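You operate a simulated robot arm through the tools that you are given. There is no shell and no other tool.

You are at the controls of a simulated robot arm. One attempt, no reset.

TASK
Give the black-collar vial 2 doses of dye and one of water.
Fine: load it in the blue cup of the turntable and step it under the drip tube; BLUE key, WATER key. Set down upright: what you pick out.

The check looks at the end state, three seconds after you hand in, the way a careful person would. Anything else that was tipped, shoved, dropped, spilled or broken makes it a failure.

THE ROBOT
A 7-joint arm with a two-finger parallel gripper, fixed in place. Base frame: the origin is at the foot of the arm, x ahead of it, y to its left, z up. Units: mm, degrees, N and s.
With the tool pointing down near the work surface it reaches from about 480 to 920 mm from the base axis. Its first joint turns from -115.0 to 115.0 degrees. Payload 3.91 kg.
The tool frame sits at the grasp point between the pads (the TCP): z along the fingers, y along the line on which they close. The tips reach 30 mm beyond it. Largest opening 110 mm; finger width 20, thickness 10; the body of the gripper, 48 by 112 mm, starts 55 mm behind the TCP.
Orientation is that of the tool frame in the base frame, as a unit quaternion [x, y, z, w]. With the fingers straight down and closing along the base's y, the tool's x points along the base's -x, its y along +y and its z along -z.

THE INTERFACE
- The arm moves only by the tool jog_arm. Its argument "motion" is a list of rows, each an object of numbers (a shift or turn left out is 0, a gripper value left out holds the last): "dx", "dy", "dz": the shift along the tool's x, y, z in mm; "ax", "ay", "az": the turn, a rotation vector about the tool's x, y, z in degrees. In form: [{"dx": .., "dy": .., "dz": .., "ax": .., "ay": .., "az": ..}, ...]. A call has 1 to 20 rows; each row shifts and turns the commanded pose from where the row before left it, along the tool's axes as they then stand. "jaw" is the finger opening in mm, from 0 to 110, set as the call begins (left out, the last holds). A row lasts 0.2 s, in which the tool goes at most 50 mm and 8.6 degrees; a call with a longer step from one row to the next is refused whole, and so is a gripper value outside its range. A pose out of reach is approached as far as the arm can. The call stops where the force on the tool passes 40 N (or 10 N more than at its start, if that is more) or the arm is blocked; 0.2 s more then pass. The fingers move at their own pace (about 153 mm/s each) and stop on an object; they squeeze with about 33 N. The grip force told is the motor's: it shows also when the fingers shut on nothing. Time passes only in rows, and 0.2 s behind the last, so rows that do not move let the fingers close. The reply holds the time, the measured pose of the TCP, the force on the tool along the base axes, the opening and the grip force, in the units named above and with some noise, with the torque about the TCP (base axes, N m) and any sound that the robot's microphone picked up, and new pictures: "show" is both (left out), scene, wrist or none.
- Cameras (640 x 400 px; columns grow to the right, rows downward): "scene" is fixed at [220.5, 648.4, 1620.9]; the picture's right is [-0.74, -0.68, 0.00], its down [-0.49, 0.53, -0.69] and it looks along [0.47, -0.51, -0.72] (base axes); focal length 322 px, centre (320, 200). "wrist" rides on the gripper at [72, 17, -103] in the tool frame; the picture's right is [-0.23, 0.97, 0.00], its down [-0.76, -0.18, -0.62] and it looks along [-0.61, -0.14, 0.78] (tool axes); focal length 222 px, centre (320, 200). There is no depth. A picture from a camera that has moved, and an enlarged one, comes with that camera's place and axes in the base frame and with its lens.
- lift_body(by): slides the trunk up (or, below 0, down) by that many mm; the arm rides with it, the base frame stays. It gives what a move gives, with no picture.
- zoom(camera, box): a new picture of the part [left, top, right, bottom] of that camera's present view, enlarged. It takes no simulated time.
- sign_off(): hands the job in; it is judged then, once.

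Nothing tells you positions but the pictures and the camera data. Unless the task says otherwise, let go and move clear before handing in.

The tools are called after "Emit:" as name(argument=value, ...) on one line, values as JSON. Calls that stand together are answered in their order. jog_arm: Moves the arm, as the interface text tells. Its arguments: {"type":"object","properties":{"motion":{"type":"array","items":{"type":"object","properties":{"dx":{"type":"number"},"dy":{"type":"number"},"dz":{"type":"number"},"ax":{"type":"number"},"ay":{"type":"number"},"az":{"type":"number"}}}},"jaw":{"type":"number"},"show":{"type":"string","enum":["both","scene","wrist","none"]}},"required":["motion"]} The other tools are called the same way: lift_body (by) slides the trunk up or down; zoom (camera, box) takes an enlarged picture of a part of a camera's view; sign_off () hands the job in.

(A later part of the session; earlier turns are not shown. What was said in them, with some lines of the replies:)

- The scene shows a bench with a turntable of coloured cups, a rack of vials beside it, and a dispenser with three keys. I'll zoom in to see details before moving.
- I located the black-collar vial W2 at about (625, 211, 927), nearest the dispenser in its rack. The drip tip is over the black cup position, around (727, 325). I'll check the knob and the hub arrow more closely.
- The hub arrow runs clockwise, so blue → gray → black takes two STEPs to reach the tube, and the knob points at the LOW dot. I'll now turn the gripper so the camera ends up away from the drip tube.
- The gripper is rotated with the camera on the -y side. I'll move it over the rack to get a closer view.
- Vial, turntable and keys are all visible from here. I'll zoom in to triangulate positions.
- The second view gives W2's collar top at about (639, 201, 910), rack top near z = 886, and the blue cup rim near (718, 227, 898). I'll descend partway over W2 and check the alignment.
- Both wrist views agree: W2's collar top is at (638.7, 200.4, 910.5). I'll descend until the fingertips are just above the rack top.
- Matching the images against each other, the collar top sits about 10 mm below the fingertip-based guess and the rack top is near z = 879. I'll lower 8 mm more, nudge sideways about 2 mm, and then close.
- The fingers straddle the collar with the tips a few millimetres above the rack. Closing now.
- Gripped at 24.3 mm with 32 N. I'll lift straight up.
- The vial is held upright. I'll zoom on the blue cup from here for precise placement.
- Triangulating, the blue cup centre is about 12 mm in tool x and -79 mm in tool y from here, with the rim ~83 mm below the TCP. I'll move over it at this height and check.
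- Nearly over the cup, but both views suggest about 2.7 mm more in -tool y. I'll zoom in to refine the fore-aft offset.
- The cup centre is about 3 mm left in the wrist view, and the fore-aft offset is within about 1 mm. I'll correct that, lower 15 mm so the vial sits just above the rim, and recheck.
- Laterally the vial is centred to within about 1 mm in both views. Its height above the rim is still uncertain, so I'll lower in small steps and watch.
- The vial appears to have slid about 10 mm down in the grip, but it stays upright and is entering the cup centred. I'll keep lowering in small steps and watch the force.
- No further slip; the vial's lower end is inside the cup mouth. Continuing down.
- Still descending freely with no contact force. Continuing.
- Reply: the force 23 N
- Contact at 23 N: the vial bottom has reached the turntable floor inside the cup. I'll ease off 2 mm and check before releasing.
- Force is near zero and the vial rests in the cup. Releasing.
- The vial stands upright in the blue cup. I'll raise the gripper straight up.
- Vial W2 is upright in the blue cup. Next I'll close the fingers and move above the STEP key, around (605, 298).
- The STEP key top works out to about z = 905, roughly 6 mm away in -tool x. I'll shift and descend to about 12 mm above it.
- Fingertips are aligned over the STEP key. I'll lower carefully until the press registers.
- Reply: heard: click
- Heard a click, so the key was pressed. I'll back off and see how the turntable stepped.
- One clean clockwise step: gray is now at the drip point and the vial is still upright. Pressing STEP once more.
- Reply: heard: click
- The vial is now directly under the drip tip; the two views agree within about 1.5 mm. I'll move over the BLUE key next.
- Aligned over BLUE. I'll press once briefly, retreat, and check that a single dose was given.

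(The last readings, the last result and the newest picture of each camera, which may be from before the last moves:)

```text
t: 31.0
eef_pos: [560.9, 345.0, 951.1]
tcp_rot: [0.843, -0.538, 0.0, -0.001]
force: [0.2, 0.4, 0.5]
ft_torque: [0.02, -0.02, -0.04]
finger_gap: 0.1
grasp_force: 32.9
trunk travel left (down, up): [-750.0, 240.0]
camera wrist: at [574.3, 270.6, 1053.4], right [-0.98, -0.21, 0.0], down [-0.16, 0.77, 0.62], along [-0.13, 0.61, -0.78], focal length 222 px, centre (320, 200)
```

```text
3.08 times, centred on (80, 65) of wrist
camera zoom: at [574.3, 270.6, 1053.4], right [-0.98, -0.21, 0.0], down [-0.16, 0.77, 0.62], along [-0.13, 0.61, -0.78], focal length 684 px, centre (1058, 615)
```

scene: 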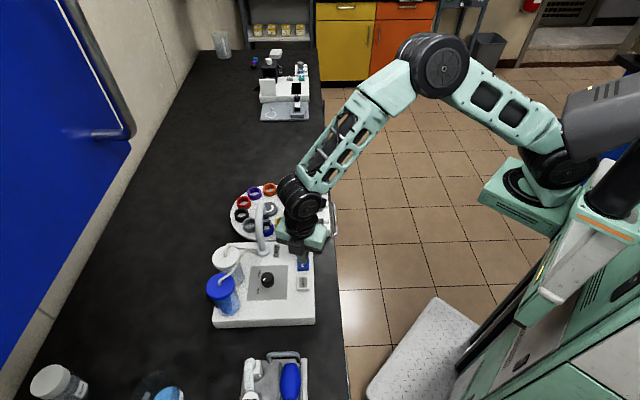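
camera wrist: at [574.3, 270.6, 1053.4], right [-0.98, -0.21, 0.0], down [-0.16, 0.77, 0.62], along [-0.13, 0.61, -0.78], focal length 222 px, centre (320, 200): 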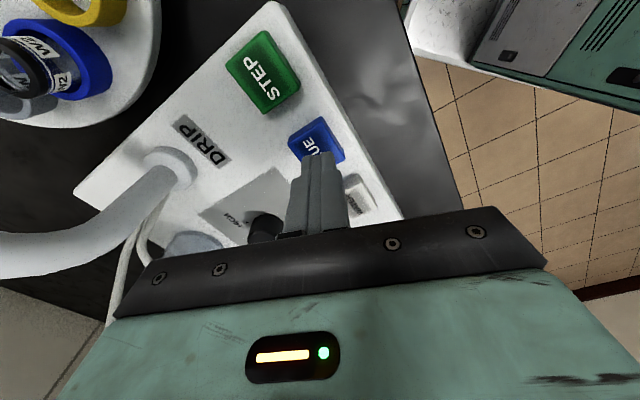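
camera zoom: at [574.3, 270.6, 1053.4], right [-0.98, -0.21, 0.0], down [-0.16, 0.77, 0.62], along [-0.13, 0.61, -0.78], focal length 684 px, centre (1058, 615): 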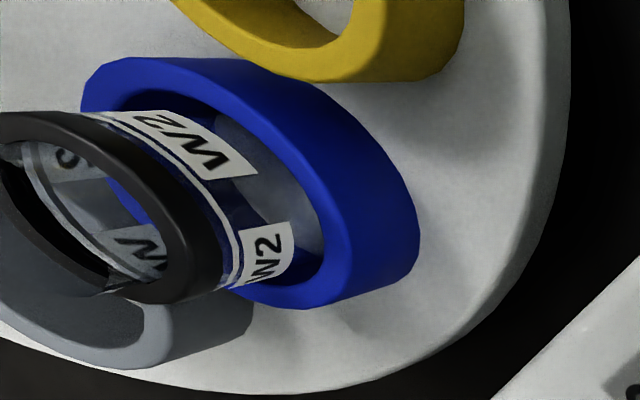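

No click was heard, so the key likely wasn't fully depressed. I'll repeat with a short dwell at the bottom.

Emit:
jog_arm(motion=[{"dz": 5}, {"dz": 5}, {"dz": 2}, {"dz": 1.5}, {"dz": 1.5}], show="scene")

Emit:
zoom(camera="scene", box=[270, 230, 330, 280])

Emit:
zoom(camera="scene", box=[250, 195, 290, 235])

```text
t: 32.2
eef_pos: [560.0, 343.8, 936.3]
tcp_rot: [0.843, -0.537, 0.001, -0.001]
force: [0.0, -0.8, 1.2]
ft_torque: [-0.02, 0.01, 0.05]
finger_gap: 0.2
grasp_force: 33.2
trunk travel left (down, up): [-750.0, 240.0]
heard: click
```

scene: 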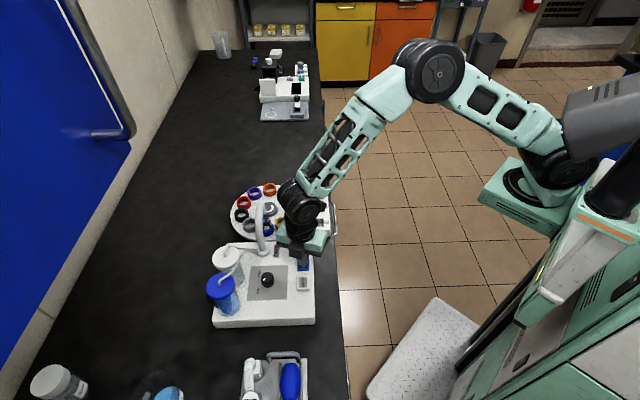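

```text
8.00 times, centred on (300, 255) of scene
camera zoom: at [220.5, 648.4, 1620.9], right [-0.74, -0.68, 0.0], down [-0.49, 0.53, -0.69], along [0.47, -0.51, -0.72], focal length 2575 px, centre (480, -240)
```

zoom: 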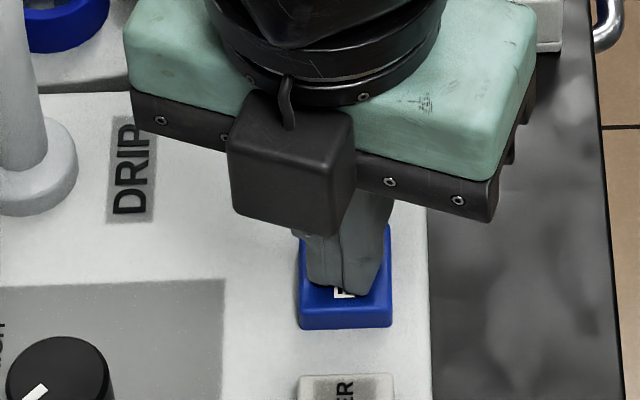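

```text
10.00 times, centred on (270, 215) of scene
camera zoom: at [220.5, 648.4, 1620.9], right [-0.74, -0.68, 0.0], down [-0.49, 0.53, -0.69], along [0.47, -0.51, -0.72], focal length 3219 px, centre (820, 50)
```

zoom: 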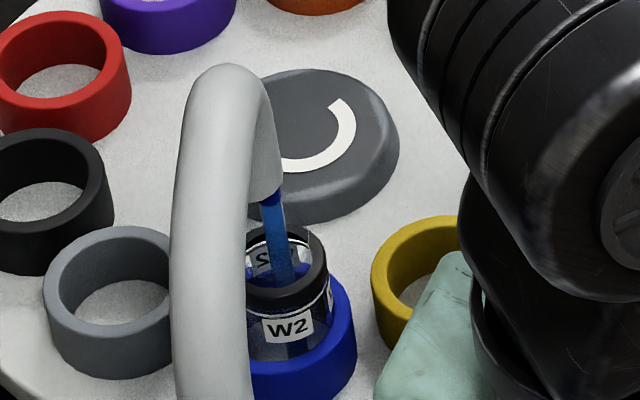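

The click was heard and blue dye is flowing into the vial. I'll retract and inspect.

Emit:
jog_arm(motion=[{"dz": -6}, {"dz": -9}, {}, {}], show="scene")

Emit:
zoom(camera="scene", box=[250, 195, 290, 235])

Emit:
zoom(camera="wrist", box=[0, 0, 160, 130])

```text
t: 33.2
eef_pos: [559.3, 344.5, 950.8]
tcp_rot: [0.844, -0.537, 0.0, -0.001]
force: [0.2, -0.2, -0.5]
ft_torque: [-0.04, 0.0, -0.02]
finger_gap: 0.2
grasp_force: 32.4
trunk travel left (down, up): [-750.0, 240.0]
```

scene: 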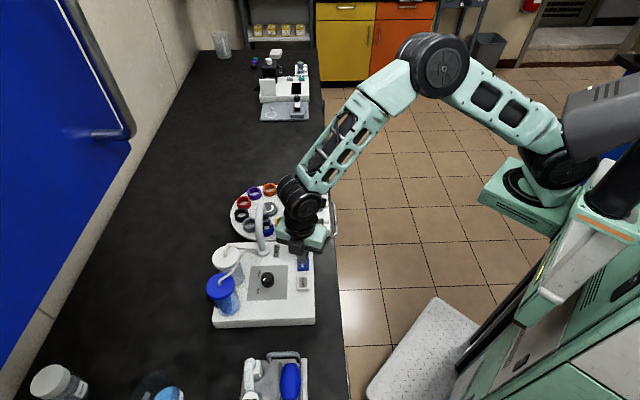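

```text
10.00 times, centred on (270, 215) of scene
camera zoom: at [220.5, 648.4, 1620.9], right [-0.74, -0.68, 0.0], down [-0.49, 0.53, -0.69], along [0.47, -0.51, -0.72], focal length 3219 px, centre (820, 50)
```

zoom: 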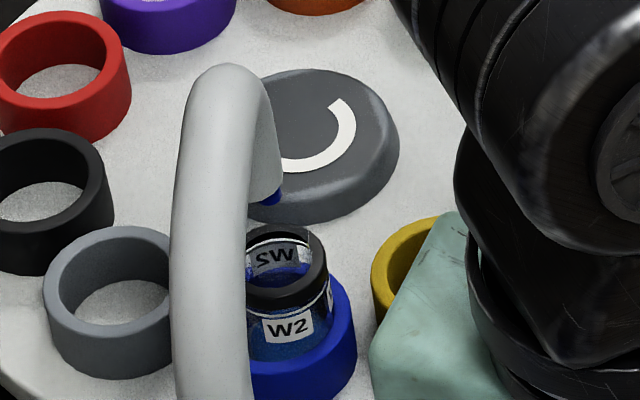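

```text
3.08 times, centred on (80, 65) of wrist
camera zoom: at [574.3, 270.6, 1053.8], right [-0.98, -0.21, 0.0], down [-0.16, 0.77, 0.62], along [-0.13, 0.61, -0.78], focal length 684 px, centre (1058, 615)
```

zoom: 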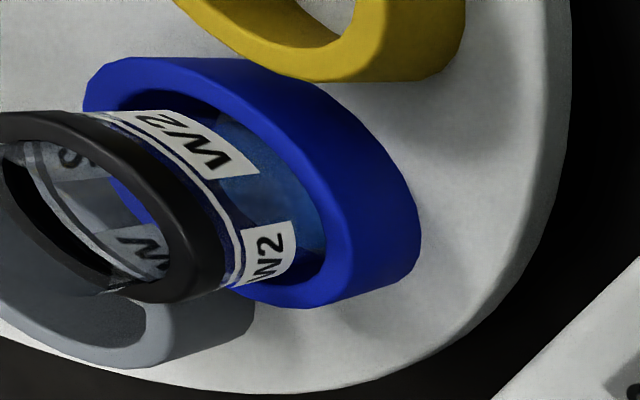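

Dye is in the vial and the stream has stopped. Pressing BLUE a second time in the same way.

Emit:
jog_arm(motion=[{"dz": 5}, {"dz": 5}, {"dz": 2}, {"dz": 1.5}, {"dz": 1.5}], show="none")

Emit:
jog_arm(motion=[{"dz": -6}, {"dz": -9}, {}, {}], show="scene")

Emit:
zoom(camera="scene", box=[250, 195, 290, 235])

Emit:
zoom(camera="wrist", box=[0, 0, 160, 130])

```text
t: 34.4
eef_pos: [559.7, 343.9, 936.0]
tcp_rot: [0.843, -0.537, 0.0, -0.001]
force: [0.8, 0.7, 1.3]
ft_torque: [0.0, 0.0, -0.01]
finger_gap: 0.0
grasp_force: 33.0
trunk travel left (down, up): [-750.0, 240.0]
heard: click
```

```text
t: 35.4
eef_pos: [560.8, 344.3, 950.5]
tcp_rot: [0.843, -0.537, 0.001, -0.001]
force: [0.0, -0.5, -0.1]
ft_torque: [-0.02, 0.01, 0.0]
finger_gap: 0.0
grasp_force: 32.9
trunk travel left (down, up): [-750.0, 240.0]
```

scene: 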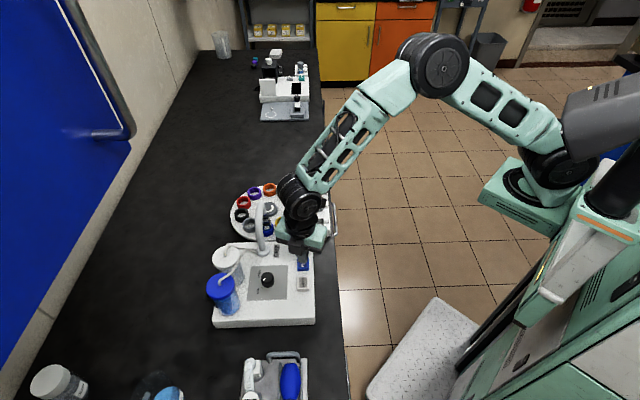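

```text
10.00 times, centred on (270, 215) of scene
camera zoom: at [220.5, 648.4, 1620.9], right [-0.74, -0.68, 0.0], down [-0.49, 0.53, -0.69], along [0.47, -0.51, -0.72], focal length 3219 px, centre (820, 50)
```

zoom: 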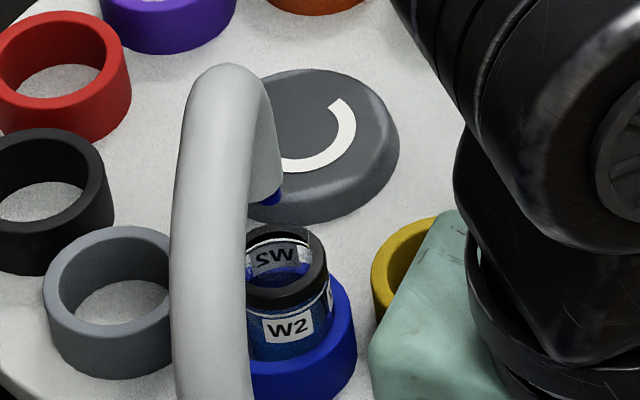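

```text
3.08 times, centred on (80, 65) of wrist
camera zoom: at [574.8, 270.4, 1053.7], right [-0.98, -0.21, 0.0], down [-0.16, 0.77, 0.62], along [-0.13, 0.61, -0.78], focal length 684 px, centre (1058, 615)
```

zoom: 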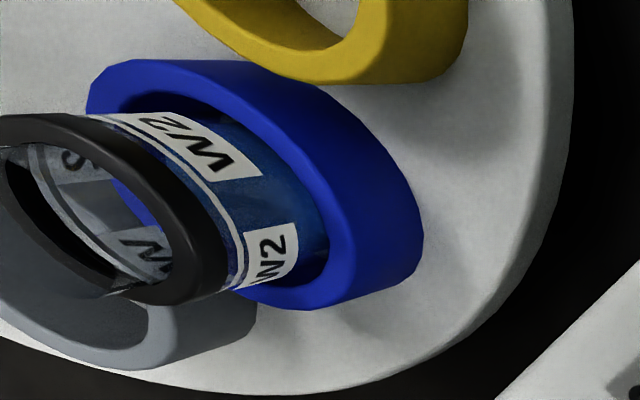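

Two dye doses are in. Next I'll move over the WATER key.

Emit:
jog_arm(motion=[{"dz": -25}, {"dx": -20, "dy": 7.5}, {"dx": -20, "dy": 7}, {"dx": -14.4, "dy": 6}, {"dz": 12}, {"dz": 13}, {}])

Emit:
zoom(camera="wrist", box=[240, 80, 400, 200])

Emit:
zoom(camera="scene", box=[270, 250, 330, 300])

```text
t: 37.0
eef_pos: [518.0, 386.0, 951.3]
tcp_rot: [0.843, -0.538, 0.001, -0.001]
force: [-0.1, 0.1, 0.4]
ft_torque: [0.02, 0.01, -0.02]
finger_gap: 0.0
grasp_force: 32.5
trunk travel left (down, up): [-750.0, 240.0]
camera wrist: at [533.0, 311.2, 1053.8], right [-0.98, -0.21, 0.0], down [-0.16, 0.77, 0.62], along [-0.13, 0.61, -0.78], focal length 222 px, centre (320, 200)
```

scene: 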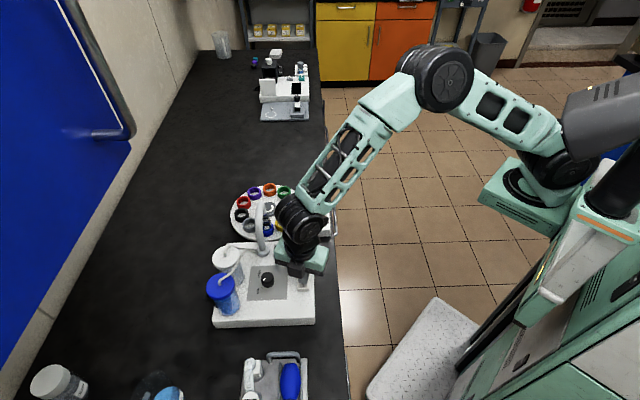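
wrist: 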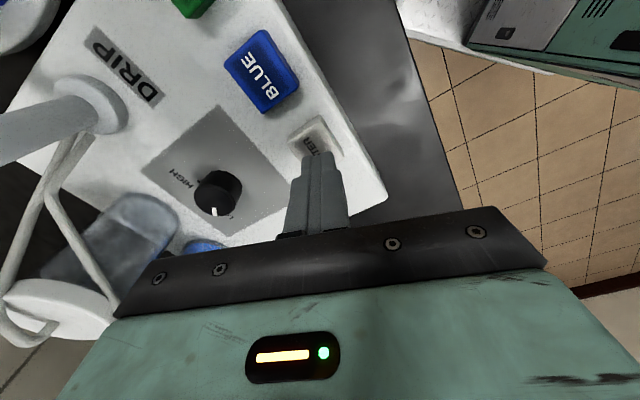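

```text
3.33 times, centred on (320, 140) of wrist
camera zoom: at [533.0, 311.2, 1053.8], right [-0.98, -0.21, 0.0], down [-0.16, 0.77, 0.62], along [-0.13, 0.61, -0.78], focal length 740 px, centre (320, 400)
```

zoom: 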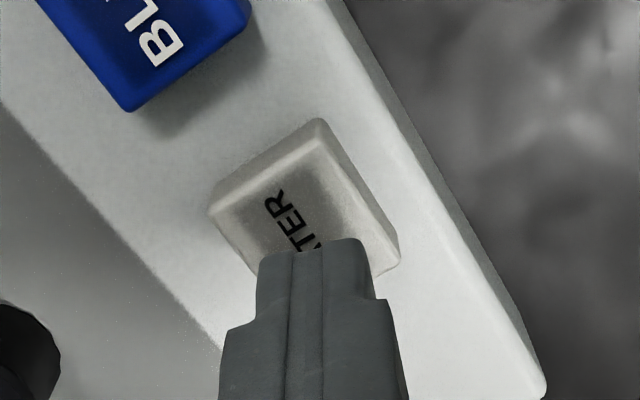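

```text
8.00 times, centred on (300, 275) of scene
camera zoom: at [220.5, 648.4, 1620.9], right [-0.74, -0.68, 0.0], down [-0.49, 0.53, -0.69], along [0.47, -0.51, -0.72], focal length 2575 px, centre (480, -400)
```

zoom: 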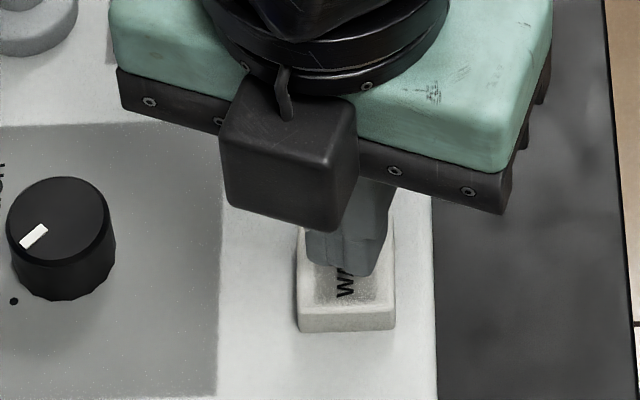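

The fingertips are over the WATER key in the same relative position. Pressing once.

Emit:
jog_arm(motion=[{"dz": 5}, {"dz": 5}, {"dz": 2}, {"dz": 1.5}, {"dz": 1.5}], show="scene")

Emit:
zoom(camera="scene", box=[250, 195, 290, 235])

```text
t: 38.2
eef_pos: [518.5, 384.4, 934.5]
tcp_rot: [0.843, -0.537, 0.001, -0.001]
force: [0.2, 0.0, 0.8]
ft_torque: [0.0, 0.02, 0.0]
finger_gap: 0.0
grasp_force: 33.3
trunk travel left (down, up): [-750.0, 240.0]
heard: click
```

scene: 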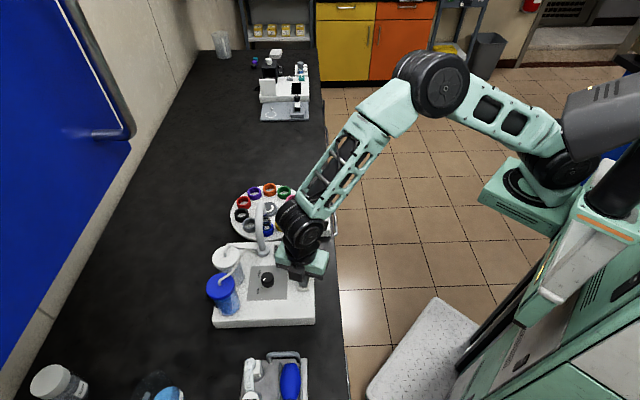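

```text
10.00 times, centred on (270, 215) of scene
camera zoom: at [220.5, 648.4, 1620.9], right [-0.74, -0.68, 0.0], down [-0.49, 0.53, -0.69], along [0.47, -0.51, -0.72], focal length 3219 px, centre (820, 50)
```

zoom: 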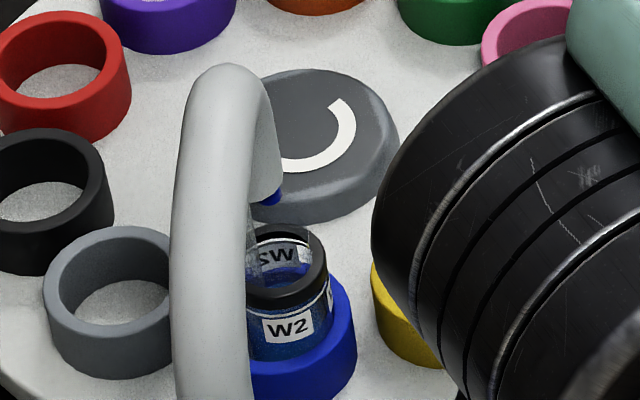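

The click was heard and a clear stream is falling into the vial. I'll retract and move clear, then inspect.

Emit:
jog_arm(motion=[{"dz": -6}, {"dz": -9}, {"dz": -30}, {"dz": -40}, {"dz": -40}, {"dz": -40}, {}])

Emit:
zoom(camera="scene", box=[250, 195, 290, 235])

Emit:
zoom(camera="scene", box=[205, 170, 345, 290])

```text
t: 39.8
eef_pos: [519.7, 383.3, 1100.8]
tcp_rot: [0.843, -0.538, 0.0, 0.0]
force: [0.1, 0.4, 0.0]
ft_torque: [0.03, 0.0, 0.01]
finger_gap: 0.0
grasp_force: 32.8
trunk travel left (down, up): [-750.0, 240.0]
camera wrist: at [533.8, 310.6, 1204.5], right [-0.98, -0.21, 0.0], down [-0.16, 0.77, 0.62], along [-0.13, 0.61, -0.78], focal length 222 px, centre (320, 200)
```

scene: 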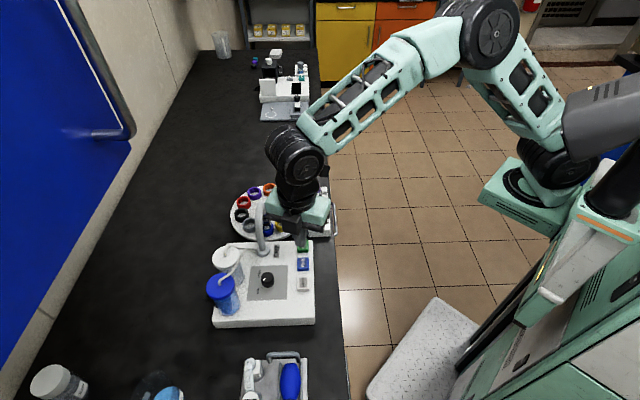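
wrist: 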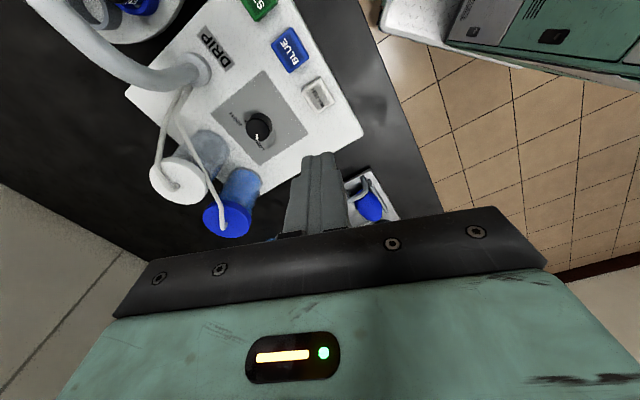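

```text
10.00 times, centred on (270, 215) of scene
camera zoom: at [220.5, 648.4, 1620.9], right [-0.74, -0.68, 0.0], down [-0.49, 0.53, -0.69], along [0.47, -0.51, -0.72], focal length 3219 px, centre (820, 50)
```

zoom: 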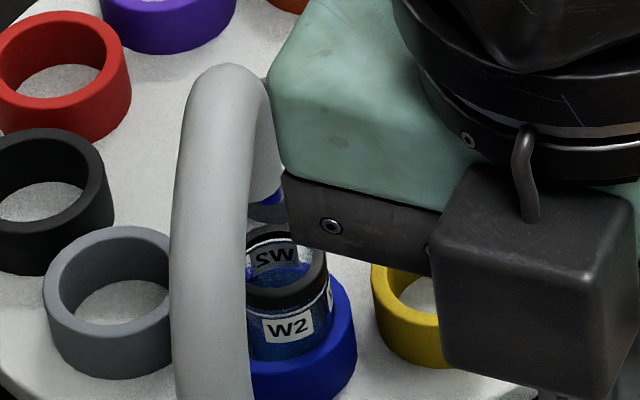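

```text
3.33 times, centred on (275, 230) of scene
camera zoom: at [220.5, 648.4, 1620.9], right [-0.74, -0.68, 0.0], down [-0.49, 0.53, -0.69], along [0.47, -0.51, -0.72], focal length 1073 px, centre (470, 100)
```

zoom: 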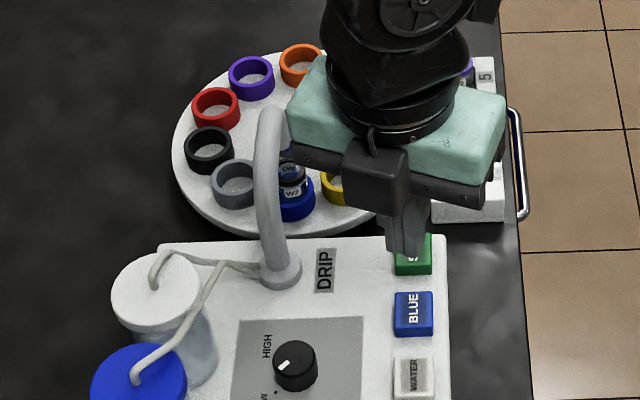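

All three doses are in. I'll move the arm clear and take a final look at the vial and turntable.

Emit:
jog_arm(motion=[{"dz": -40}, {"dx": 34, "dy": -4, "dz": -20}, {"dx": 34, "dy": -4}, {"dx": 34, "dy": -4}, {"dx": 34, "dy": -4}, {"dx": 34, "dy": -4}, {"dx": 31, "dy": -4}, {"dz": 20}, {}])

Emit:
zoom(camera="scene", box=[220, 175, 340, 250])

Emit:
zoom(camera="scene", box=[250, 195, 290, 235])

Emit:
zoom(camera="wrist", box=[100, 0, 340, 180])

```text
t: 41.8
eef_pos: [624.5, 213.3, 1139.5]
tcp_rot: [0.843, -0.538, 0.0, -0.001]
force: [-0.2, 0.4, -0.3]
ft_torque: [0.02, -0.01, -0.02]
finger_gap: 0.0
grasp_force: 33.2
trunk travel left (down, up): [-750.0, 240.0]
camera wrist: at [638.8, 139.2, 1243.5], right [-0.98, -0.21, 0.0], down [-0.16, 0.77, 0.62], along [-0.13, 0.61, -0.78], focal length 222 px, centre (320, 200)
```

scene: 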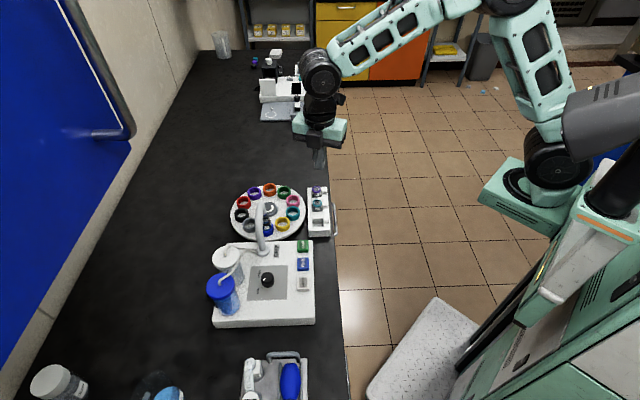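
wrist: 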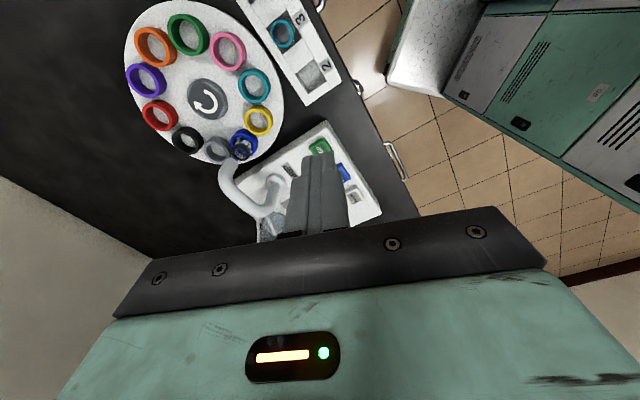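

```text
5.33 times, centred on (280, 212) of scene
camera zoom: at [220.5, 648.4, 1620.9], right [-0.74, -0.68, 0.0], down [-0.49, 0.53, -0.69], along [0.47, -0.51, -0.72], focal length 1717 px, centre (533, 133)
```

zoom: 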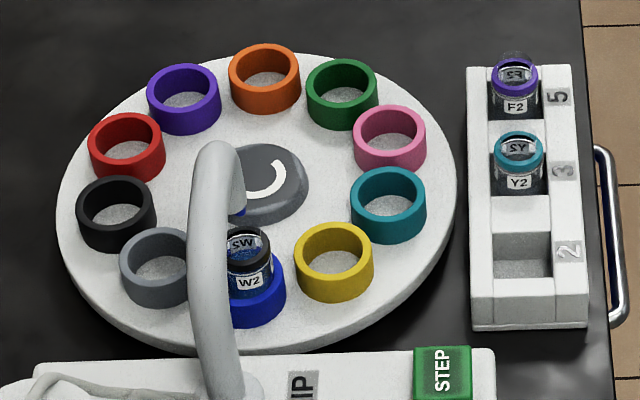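

```text
10.00 times, centred on (270, 215) of scene
camera zoom: at [220.5, 648.4, 1620.9], right [-0.74, -0.68, 0.0], down [-0.49, 0.53, -0.69], along [0.47, -0.51, -0.72], focal length 3219 px, centre (820, 50)
```

zoom: 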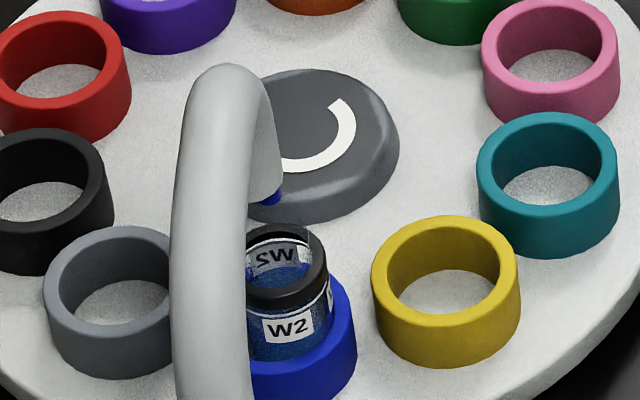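

```text
2.22 times, centred on (220, 90) of wrist
camera zoom: at [638.8, 139.2, 1243.5], right [-0.98, -0.21, 0.0], down [-0.16, 0.77, 0.62], along [-0.13, 0.61, -0.78], focal length 494 px, centre (542, 444)
```

zoom: 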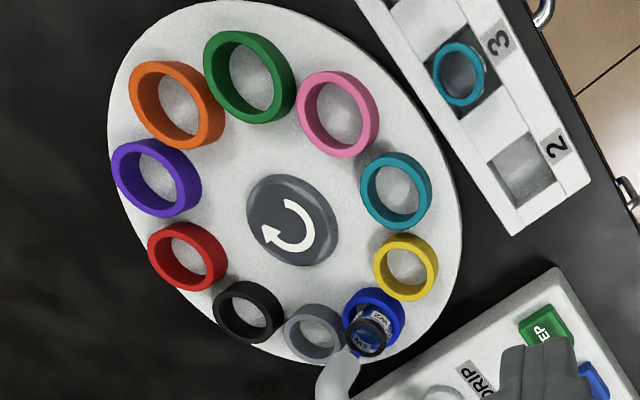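

The vial stands upright in the blue cup under the drip tube with two dye doses and one of water. I see no spills, the rack and other vials are undisturbed, and the arm is clear. Handing in.

Emit:
sign_off()

```text
The job is handed in.
```

I gave the black-collar vial (W2) two doses of dye and one of water. It is standing upright in the blue cup under the drip tube. The job is handed in; I got no verdict back.

- **Loading:** I took W2 from slot 2 of the rack and set it in the blue cup. It slid about 10 mm down in the gripper on the way, but stayed upright and settled on the turntable floor.
- **Stepping:** I pressed STEP twice, which brought the blue cup under the tube.
- **Dosing:** My first press on BLUE made no click and no dye showed in the vial. I then pressed it twice more with a click each time, and saw dye in the vial after each. One WATER press followed, also with a click. The knob stayed at LOW throughout.
- **End state:** In the last pictures I saw no spills. The other two vials were still in the rack, and the arm was clear of everything.
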